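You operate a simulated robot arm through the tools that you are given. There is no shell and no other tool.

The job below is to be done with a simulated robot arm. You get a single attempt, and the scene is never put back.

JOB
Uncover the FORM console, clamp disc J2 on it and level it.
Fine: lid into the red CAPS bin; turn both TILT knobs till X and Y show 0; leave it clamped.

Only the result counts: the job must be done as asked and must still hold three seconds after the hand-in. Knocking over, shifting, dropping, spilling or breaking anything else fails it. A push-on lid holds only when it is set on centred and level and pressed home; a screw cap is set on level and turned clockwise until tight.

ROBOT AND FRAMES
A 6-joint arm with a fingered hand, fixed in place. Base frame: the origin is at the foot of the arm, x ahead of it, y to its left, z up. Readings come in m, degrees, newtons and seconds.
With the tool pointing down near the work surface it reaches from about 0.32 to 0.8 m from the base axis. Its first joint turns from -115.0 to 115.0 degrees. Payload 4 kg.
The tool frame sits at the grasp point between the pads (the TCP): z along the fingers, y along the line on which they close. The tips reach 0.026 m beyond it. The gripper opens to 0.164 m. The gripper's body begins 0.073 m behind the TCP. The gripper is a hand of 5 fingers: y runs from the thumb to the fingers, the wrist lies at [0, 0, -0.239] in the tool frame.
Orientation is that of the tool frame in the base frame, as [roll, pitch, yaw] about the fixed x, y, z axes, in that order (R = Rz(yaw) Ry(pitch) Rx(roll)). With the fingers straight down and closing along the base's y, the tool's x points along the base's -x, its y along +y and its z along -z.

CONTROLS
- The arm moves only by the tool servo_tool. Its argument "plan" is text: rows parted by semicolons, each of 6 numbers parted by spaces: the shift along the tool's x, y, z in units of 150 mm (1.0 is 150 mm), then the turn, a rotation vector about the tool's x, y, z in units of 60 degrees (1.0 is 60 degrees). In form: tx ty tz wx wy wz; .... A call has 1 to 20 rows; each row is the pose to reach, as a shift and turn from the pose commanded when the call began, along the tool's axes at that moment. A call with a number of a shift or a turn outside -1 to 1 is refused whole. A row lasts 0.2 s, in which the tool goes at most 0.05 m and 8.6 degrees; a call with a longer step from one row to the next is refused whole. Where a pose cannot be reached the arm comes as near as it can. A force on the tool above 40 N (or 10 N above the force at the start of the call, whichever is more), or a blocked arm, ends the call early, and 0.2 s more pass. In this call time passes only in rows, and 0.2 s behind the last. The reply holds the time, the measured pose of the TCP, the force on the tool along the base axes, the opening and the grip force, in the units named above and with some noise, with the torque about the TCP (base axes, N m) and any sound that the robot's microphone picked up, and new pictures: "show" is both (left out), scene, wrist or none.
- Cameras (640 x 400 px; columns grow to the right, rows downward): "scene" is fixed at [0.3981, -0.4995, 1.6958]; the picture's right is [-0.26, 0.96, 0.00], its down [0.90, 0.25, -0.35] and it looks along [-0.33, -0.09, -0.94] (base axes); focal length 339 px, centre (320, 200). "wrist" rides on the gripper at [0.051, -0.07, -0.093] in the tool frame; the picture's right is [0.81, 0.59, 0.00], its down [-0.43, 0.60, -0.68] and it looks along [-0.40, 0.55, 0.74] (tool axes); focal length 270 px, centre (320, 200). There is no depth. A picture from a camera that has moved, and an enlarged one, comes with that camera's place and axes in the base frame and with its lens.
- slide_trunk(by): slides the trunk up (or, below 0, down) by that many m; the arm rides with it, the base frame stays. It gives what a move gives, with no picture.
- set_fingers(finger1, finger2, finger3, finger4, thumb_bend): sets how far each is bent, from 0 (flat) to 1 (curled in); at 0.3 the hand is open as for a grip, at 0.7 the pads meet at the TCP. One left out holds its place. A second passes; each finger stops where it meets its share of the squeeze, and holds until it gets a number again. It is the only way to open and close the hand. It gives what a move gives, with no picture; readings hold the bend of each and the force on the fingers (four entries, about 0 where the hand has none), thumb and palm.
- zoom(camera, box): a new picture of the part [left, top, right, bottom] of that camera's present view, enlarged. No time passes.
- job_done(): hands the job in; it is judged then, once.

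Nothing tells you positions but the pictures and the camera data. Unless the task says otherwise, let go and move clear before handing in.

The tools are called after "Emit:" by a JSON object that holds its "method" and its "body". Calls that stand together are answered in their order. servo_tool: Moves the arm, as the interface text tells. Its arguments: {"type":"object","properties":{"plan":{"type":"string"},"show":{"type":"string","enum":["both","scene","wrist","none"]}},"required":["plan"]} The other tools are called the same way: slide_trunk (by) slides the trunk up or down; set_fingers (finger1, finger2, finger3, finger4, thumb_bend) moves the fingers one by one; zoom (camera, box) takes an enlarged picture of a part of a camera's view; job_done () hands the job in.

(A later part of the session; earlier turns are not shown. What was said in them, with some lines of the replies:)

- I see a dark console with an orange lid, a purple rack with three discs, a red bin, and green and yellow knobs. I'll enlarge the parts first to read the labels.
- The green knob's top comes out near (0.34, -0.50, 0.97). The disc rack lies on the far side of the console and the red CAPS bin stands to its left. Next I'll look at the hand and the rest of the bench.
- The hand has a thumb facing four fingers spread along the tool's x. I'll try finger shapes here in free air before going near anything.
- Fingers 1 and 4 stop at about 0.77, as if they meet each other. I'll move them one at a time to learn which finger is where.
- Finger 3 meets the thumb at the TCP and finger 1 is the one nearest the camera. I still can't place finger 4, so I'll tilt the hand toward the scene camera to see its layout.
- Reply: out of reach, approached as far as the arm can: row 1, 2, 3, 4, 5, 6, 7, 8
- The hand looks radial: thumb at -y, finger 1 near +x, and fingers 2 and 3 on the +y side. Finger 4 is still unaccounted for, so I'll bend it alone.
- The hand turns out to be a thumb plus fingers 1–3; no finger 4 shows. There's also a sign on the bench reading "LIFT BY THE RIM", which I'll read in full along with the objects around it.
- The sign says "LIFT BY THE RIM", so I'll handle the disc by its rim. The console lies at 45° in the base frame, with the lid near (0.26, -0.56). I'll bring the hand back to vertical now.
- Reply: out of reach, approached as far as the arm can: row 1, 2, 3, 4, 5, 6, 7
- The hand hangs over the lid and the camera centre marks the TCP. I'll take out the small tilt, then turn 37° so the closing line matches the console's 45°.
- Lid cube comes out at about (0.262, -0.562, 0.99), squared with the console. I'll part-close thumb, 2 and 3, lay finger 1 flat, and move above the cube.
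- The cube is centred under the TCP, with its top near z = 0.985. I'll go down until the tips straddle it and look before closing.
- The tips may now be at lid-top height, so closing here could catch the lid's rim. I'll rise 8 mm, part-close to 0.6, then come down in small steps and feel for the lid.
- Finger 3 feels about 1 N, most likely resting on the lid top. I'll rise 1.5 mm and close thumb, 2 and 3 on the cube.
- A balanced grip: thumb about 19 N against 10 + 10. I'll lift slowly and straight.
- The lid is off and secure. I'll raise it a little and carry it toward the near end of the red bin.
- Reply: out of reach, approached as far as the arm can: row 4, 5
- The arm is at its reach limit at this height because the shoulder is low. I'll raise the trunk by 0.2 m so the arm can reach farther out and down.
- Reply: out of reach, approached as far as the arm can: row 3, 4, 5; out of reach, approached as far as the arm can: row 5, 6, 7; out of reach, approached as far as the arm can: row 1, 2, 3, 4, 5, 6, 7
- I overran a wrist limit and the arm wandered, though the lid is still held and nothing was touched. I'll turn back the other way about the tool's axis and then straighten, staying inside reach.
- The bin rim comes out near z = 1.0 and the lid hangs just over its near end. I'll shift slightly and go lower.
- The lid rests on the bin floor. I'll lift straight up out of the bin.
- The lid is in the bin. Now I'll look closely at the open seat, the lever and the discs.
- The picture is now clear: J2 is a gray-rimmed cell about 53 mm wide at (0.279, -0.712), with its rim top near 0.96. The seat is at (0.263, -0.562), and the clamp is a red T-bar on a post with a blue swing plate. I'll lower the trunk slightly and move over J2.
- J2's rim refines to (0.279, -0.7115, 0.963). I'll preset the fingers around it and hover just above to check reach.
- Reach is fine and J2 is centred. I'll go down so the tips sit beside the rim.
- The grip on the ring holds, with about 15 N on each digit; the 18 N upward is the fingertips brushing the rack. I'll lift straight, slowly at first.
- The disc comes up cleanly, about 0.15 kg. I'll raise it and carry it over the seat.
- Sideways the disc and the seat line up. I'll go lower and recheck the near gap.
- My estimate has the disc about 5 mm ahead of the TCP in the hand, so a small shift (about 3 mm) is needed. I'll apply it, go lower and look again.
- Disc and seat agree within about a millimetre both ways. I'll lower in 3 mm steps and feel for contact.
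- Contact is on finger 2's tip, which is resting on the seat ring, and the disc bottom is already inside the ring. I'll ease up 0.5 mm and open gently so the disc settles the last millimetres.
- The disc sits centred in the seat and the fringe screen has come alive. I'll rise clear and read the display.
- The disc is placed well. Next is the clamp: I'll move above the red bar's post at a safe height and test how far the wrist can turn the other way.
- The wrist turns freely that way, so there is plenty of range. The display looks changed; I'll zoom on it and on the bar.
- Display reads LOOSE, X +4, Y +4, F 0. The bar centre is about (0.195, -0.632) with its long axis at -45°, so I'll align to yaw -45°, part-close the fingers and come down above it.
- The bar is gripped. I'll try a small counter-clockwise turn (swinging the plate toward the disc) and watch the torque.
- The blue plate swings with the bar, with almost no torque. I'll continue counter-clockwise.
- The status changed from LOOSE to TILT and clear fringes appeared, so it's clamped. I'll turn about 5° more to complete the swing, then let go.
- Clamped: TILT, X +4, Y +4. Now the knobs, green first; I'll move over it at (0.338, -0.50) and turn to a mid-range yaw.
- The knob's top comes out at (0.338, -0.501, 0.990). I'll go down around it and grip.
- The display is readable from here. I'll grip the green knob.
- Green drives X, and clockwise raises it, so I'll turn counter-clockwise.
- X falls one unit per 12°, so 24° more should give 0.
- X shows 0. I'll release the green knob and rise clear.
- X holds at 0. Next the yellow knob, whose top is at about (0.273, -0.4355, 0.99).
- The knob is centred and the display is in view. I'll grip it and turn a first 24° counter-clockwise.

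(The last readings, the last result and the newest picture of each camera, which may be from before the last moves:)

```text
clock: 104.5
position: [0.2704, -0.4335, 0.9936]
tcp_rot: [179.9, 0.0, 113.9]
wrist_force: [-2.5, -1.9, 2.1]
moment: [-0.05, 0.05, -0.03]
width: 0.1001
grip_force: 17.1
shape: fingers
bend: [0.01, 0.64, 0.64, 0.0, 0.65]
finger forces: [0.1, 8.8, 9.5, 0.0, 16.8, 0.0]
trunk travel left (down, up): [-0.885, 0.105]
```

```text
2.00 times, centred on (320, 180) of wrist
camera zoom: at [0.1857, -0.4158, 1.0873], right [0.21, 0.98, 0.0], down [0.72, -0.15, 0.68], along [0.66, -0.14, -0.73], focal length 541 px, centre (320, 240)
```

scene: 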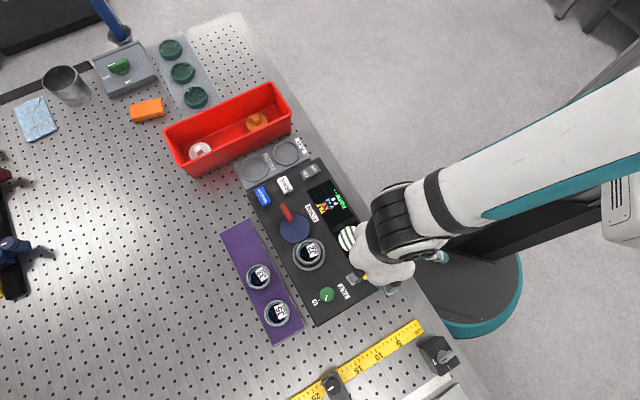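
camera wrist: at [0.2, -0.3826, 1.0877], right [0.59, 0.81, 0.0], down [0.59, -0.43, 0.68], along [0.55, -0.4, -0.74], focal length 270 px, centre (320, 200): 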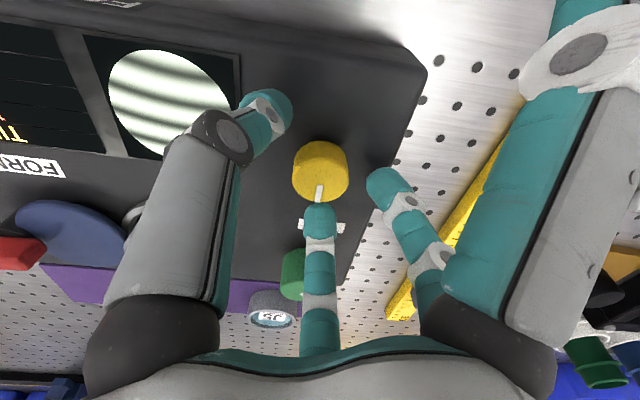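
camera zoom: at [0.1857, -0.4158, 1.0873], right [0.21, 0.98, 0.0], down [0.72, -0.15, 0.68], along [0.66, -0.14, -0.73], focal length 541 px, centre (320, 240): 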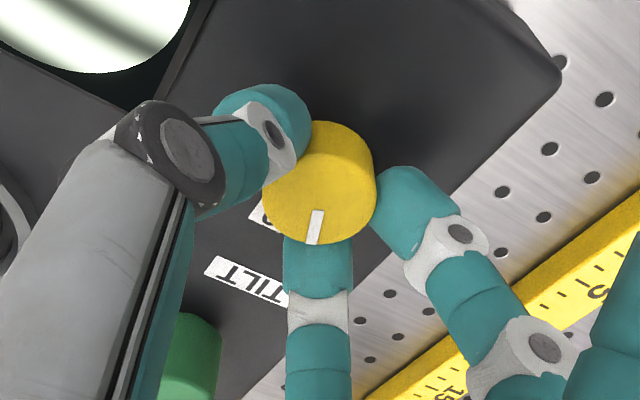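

Emit:
{"method": "servo_tool", "body": {"plan": "0 0 0 0 0 0; 0 0 0 0 0 0", "show": "none"}}

Emit:
{"method": "zoom", "body": {"camera": "scene", "box": [300, 175, 370, 240]}}

Emit:
{"method": "servo_tool", "body": {"plan": "0 0 0 0 0 -0.06; 0 0 0 0 0 -0.12; 0 0 0 0 0 -0.18; 0 0 0 0 0 -0.24; 0 0 0 0 0 -0.3; 0 0 0 0 0 -0.36; 0 0 0 0 0 -0.4; 0 0 0 0 0 -0.4", "show": "none"}}

Emit:
{"method": "zoom", "body": {"camera": "scene", "box": [300, 175, 370, 240]}}

Emit:
{"method": "zoom", "body": {"camera": "wrist", "box": [220, 80, 420, 280]}}

```text
clock: 105.2
position: [0.2704, -0.4349, 0.9937]
tcp_rot: [179.9, 0.0, 114.0]
wrist_force: [-1.2, -2.2, 3.2]
moment: [-0.06, 0.03, 0.03]
width: 0.1002
grip_force: 17.5
shape: fingers
bend: [0.01, 0.64, 0.64, 0.0, 0.65]
finger forces: [0.1, 8.9, 9.7, 0.0, 16.8, 0.0]
trunk travel left (down, up): [-0.885, 0.105]
```

```text
6.15 times, centred on (335, 208) of scene
camera zoom: at [0.3981, -0.4995, 1.6958], right [-0.26, 0.96, 0.0], down [0.9, 0.25, -0.35], along [-0.33, -0.09, -0.94], focal length 2084 px, centre (228, 154)
```

zoom: 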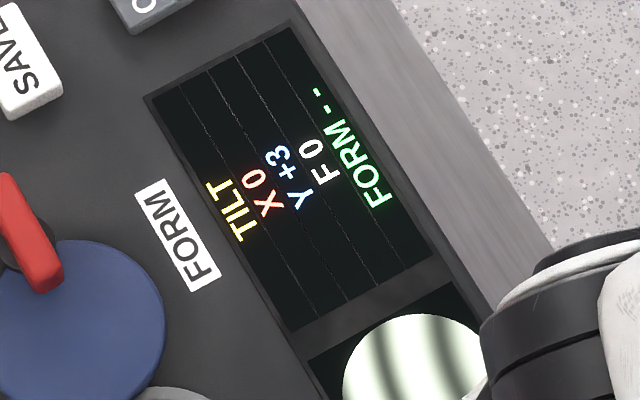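

```text
clock: 107.0
position: [0.27, -0.4336, 0.9943]
tcp_rot: [179.9, 0.0, 138.1]
wrist_force: [0.0, -3.9, 0.8]
moment: [-0.12, 0.03, -0.03]
width: 0.0999
grip_force: 17.7
shape: fingers
bend: [0.01, 0.64, 0.64, 0.0, 0.65]
finger forces: [0.0, 7.9, 10.0, 0.1, 17.4, 0.0]
trunk travel left (down, up): [-0.885, 0.105]
```

```text
6.15 times, centred on (335, 208) of scene
camera zoom: at [0.3981, -0.4995, 1.6958], right [-0.26, 0.96, 0.0], down [0.9, 0.25, -0.35], along [-0.33, -0.09, -0.94], focal length 2084 px, centre (228, 154)
```

zoom: 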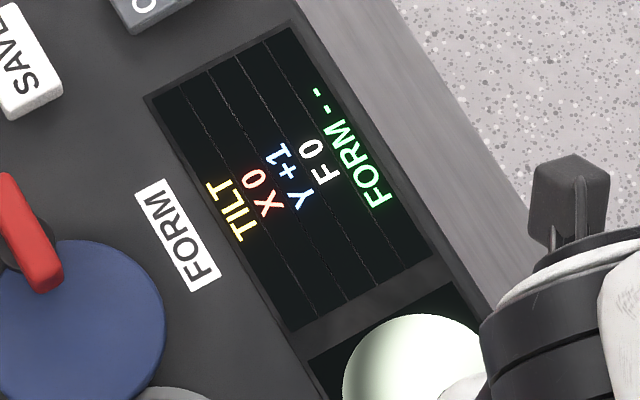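

```text
2.00 times, centred on (320, 180) of wrist
camera zoom: at [0.1855, -0.4517, 1.0873], right [-0.21, 0.98, 0.0], down [0.72, 0.15, 0.68], along [0.66, 0.14, -0.73], focal length 541 px, centre (320, 240)
```

zoom: 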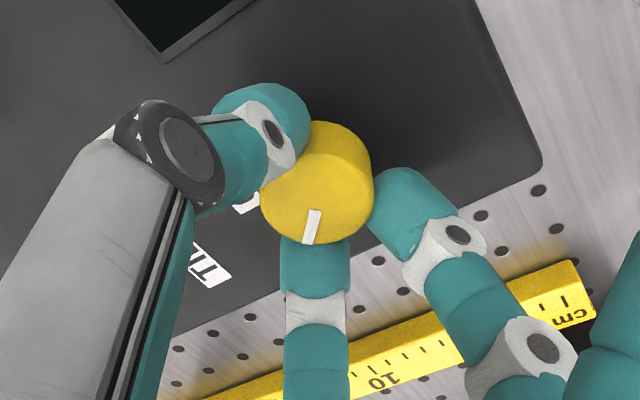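

Emit:
{"method": "servo_tool", "body": {"plan": "0 0 0 0 0 -0.05; 0 0 0 0 0 -0.1; 0 0 0 0 0 -0.15; 0 0 0 0 0 -0.15", "show": "none"}}

Emit:
{"method": "zoom", "body": {"camera": "scene", "box": [300, 175, 370, 240]}}

```text
clock: 108.0
position: [0.2704, -0.4339, 0.994]
tcp_rot: [180.0, 0.0, 147.0]
wrist_force: [0.4, -4.2, 4.3]
moment: [-0.14, -0.02, -0.02]
width: 0.0998
grip_force: 18.4
shape: fingers
bend: [0.01, 0.64, 0.64, 0.0, 0.65]
finger forces: [0.1, 8.6, 10.1, 0.1, 17.6, 0.0]
trunk travel left (down, up): [-0.885, 0.105]
```

```text
6.15 times, centred on (335, 208) of scene
camera zoom: at [0.3981, -0.4995, 1.6958], right [-0.26, 0.96, 0.0], down [0.9, 0.25, -0.35], along [-0.33, -0.09, -0.94], focal length 2084 px, centre (228, 154)
```

zoom: 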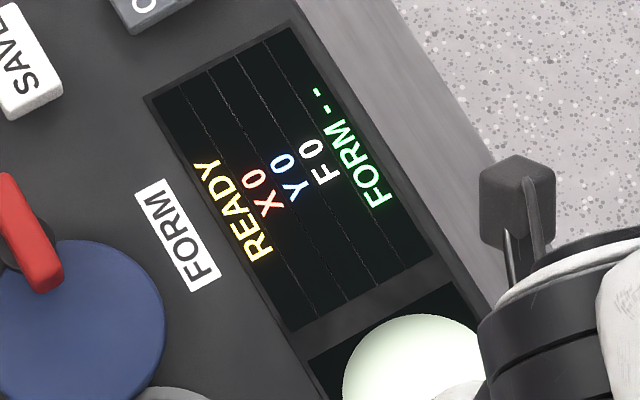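

The display shows READY, X 0, Y 0. I may be near the edge of the Y = 0 band, so I'll nudge 4° further to centre it.

Emit:
{"method": "servo_tool", "body": {"plan": "0 0 0 0 0 -0.033; 0 0 0 0 0 -0.067; 0 0 0 0 0 -0.067", "show": "none"}}

Emit:
{"method": "zoom", "body": {"camera": "scene", "box": [300, 175, 370, 240]}}

Emit:
{"method": "zoom", "body": {"camera": "wrist", "box": [220, 80, 420, 280]}}

```text
clock: 108.8
position: [0.2705, -0.4344, 0.9944]
tcp_rot: [179.8, 0.1, 151.0]
wrist_force: [1.3, -5.8, 1.6]
moment: [-0.13, -0.05, 0.0]
width: 0.1001
grip_force: 17.8
shape: fingers
bend: [0.01, 0.64, 0.64, 0.0, 0.65]
finger forces: [0.1, 8.0, 9.8, 0.0, 17.6, 0.1]
trunk travel left (down, up): [-0.885, 0.105]
```

```text
6.15 times, centred on (335, 208) of scene
camera zoom: at [0.3981, -0.4995, 1.6958], right [-0.26, 0.96, 0.0], down [0.9, 0.25, -0.35], along [-0.33, -0.09, -0.94], focal length 2084 px, centre (228, 154)
```

zoom: 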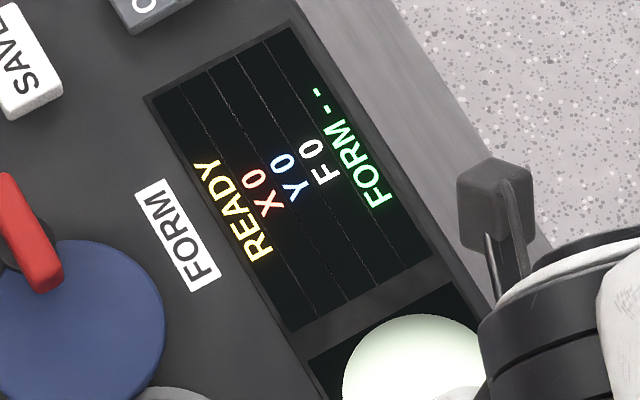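

```text
2.00 times, centred on (320, 180) of wrist
camera zoom: at [0.1916, -0.4704, 1.0872], right [-0.42, 0.91, 0.0], down [0.67, 0.31, 0.68], along [0.61, 0.29, -0.73], focal length 541 px, centre (320, 240)
```

zoom: 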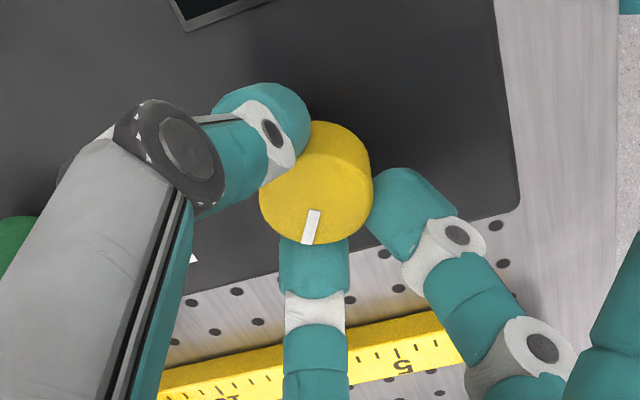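

Still READY with X 0 and Y 0. I'll release gently, rise clear and verify everything.

Emit:
{"method": "set_fingers", "body": {"finger2": 0.56, "finger3": 0.56, "thumb_bend": 0.56}}

Emit:
{"method": "servo_tool", "body": {"plan": "0 0 -0.1 0 0 0; 0 0 -0.3 0 0 0; 0 0 -0.5 0 0 0; 0 0 -0.7 0 0 0; 0 0 -0.9 0 0 0; 0 0 -0.9 0 0 0", "show": "both"}}

Emit:
{"method": "zoom", "body": {"camera": "scene", "box": [260, 180, 380, 280]}}

```text
clock: 109.8
position: [0.2696, -0.4343, 0.9946]
tcp_rot: [179.9, 0.0, 151.0]
wrist_force: [-0.3, 0.4, 0.1]
moment: [0.01, -0.01, 0.02]
width: 0.0991
grip_force: 0.1
shape: fingers
bend: [0.01, 0.56, 0.56, 0.0, 0.56]
finger forces: [0.1, 0.0, 0.1, 0.0, 0.0, 0.0]
trunk travel left (down, up): [-0.885, 0.105]
```

```text
clock: 111.2
position: [0.2712, -0.4355, 1.1281]
tcp_rot: [179.9, 0.0, 151.0]
wrist_force: [-0.8, -0.5, 0.5]
moment: [0.02, -0.02, -0.04]
width: 0.0991
grip_force: 0.1
shape: fingers
bend: [0.01, 0.56, 0.56, 0.0, 0.56]
finger forces: [0.0, 0.1, 0.1, 0.0, 0.0, 0.1]
trunk travel left (down, up): [-0.885, 0.105]
camera wrist: at [0.1919, -0.4712, 1.2216], right [-0.42, 0.91, 0.0], down [0.67, 0.31, 0.68], along [0.61, 0.29, -0.73], focal length 270 px, centre (320, 200)
```

scene: 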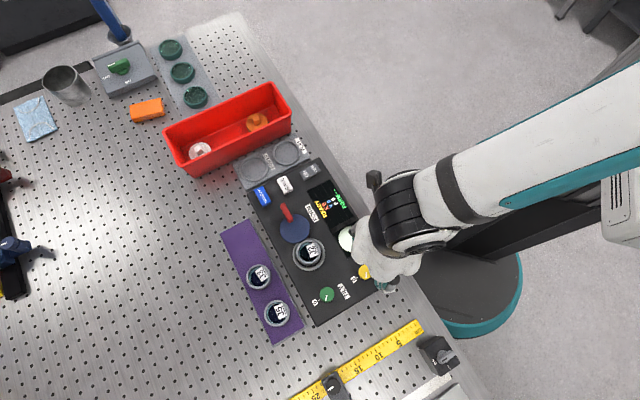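
wrist: 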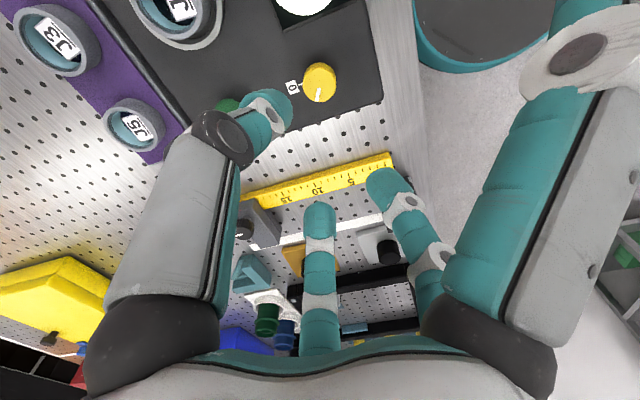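

```text
4.00 times, centred on (320, 230) of scene
camera zoom: at [0.3981, -0.4995, 1.6958], right [-0.26, 0.96, 0.0], down [0.9, 0.25, -0.35], along [-0.33, -0.09, -0.94], focal length 1355 px, centre (320, 80)
```

zoom: 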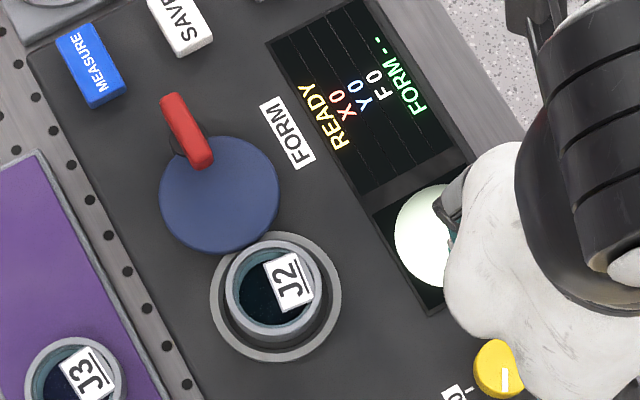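

The display reads READY, X 0, Y 0, with the clamp over the disc and the lid in the red bin. I'll back off a little more and take one last look before handing in.

Emit:
{"method": "servo_tool", "body": {"plan": "0 0 -0.2 0 0 0; 0 0 -0.4 0 0 0; 0 0 -0.5 0 0 0; 0 0 -0.5 0 0 0; 0 0 -0.5 0 0 0; 0 0 -0.5 0 0 0; 0 0 -0.5 0 0 0; 0 0 -0.5 0 0 0", "show": "scene"}}

Emit:
{"method": "zoom", "body": {"camera": "scene", "box": [300, 175, 370, 240]}}

Emit:
{"method": "zoom", "body": {"camera": "scene", "box": [150, 70, 320, 350]}}

```text
clock: 113.0
position: [0.2696, -0.4328, 1.2049]
tcp_rot: [180.0, 0.0, 151.0]
wrist_force: [0.0, 0.3, -0.6]
moment: [-0.02, -0.02, 0.0]
width: 0.0989
grip_force: 0.1
shape: fingers
bend: [0.01, 0.56, 0.56, 0.0, 0.56]
finger forces: [0.0, 0.1, 0.1, 0.0, 0.0, 0.0]
trunk travel left (down, up): [-0.885, 0.105]
```

scene: 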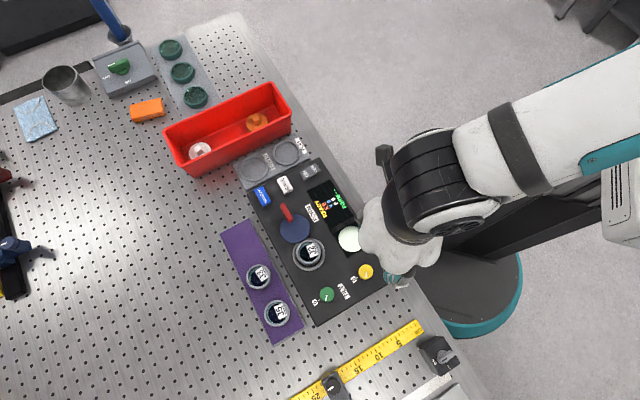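

```text
6.15 times, centred on (335, 208) of scene
camera zoom: at [0.3981, -0.4995, 1.6958], right [-0.26, 0.96, 0.0], down [0.9, 0.25, -0.35], along [-0.33, -0.09, -0.94], focal length 2084 px, centre (228, 154)
```

zoom: 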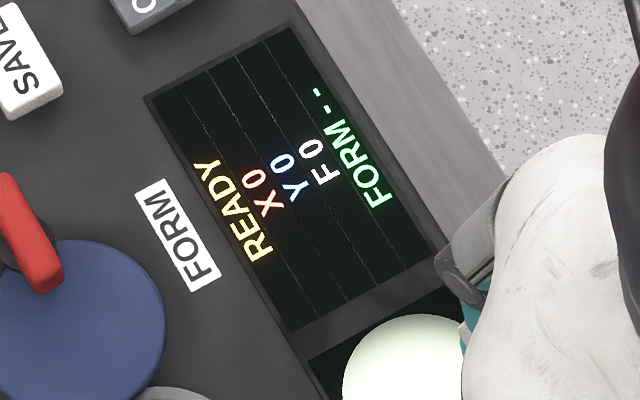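

```text
1.43 times, centred on (235, 210) of scene
camera zoom: at [0.3981, -0.4995, 1.6958], right [-0.26, 0.96, 0.0], down [0.9, 0.25, -0.35], along [-0.33, -0.09, -0.94], focal length 484 px, centre (441, 186)
```

zoom: 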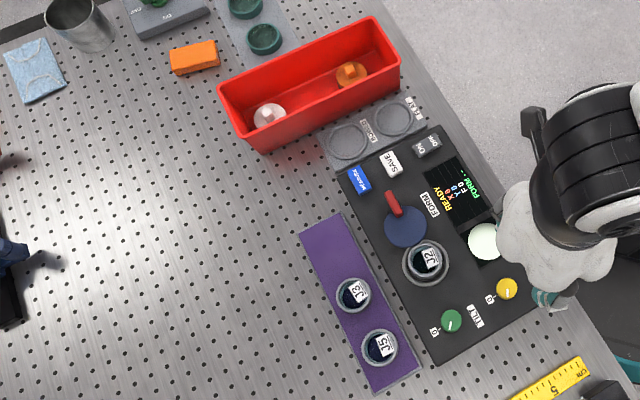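

The display is steady at READY, X 0, Y 0. J2 is clamped, the lid is in the red bin, nothing else I can see has moved, and the hand is clear, so I'm handing in.

Emit:
{"method": "job_done", "body": {}}

```text
The job is handed in.
```

I uncovered the FORM console, clamped disc J2 on it and levelled it, then handed the job in; no verdict has come back yet. The last reading before hand-in was READY, with X 0 and Y 0.

- **Lid:** it is in the red bin beside the console. I couldn't see a CAPS label on that bin, so I took it to be the one you meant because it is red and already held a cap.
- **Disc J2:** I lifted it by its rim, set it in the seat and swung the red bar about 90° counter-clockwise. The display then changed from LOOSE to TILT, and the disc is still clamped.
- **Levelling:** the green knob sets X and the yellow knob sets Y. Both read +4 after clamping, and I turned each counter-clockwise to 0. They stayed at 0 after I let go.
- **Other items:** in the last picture nothing else had moved. The hand was empty and clear of the console.

While carrying the lid, the arm once went past a wrist limit and drifted off its path. The lid stayed in the grip, and I saw no sign that it touched anything.
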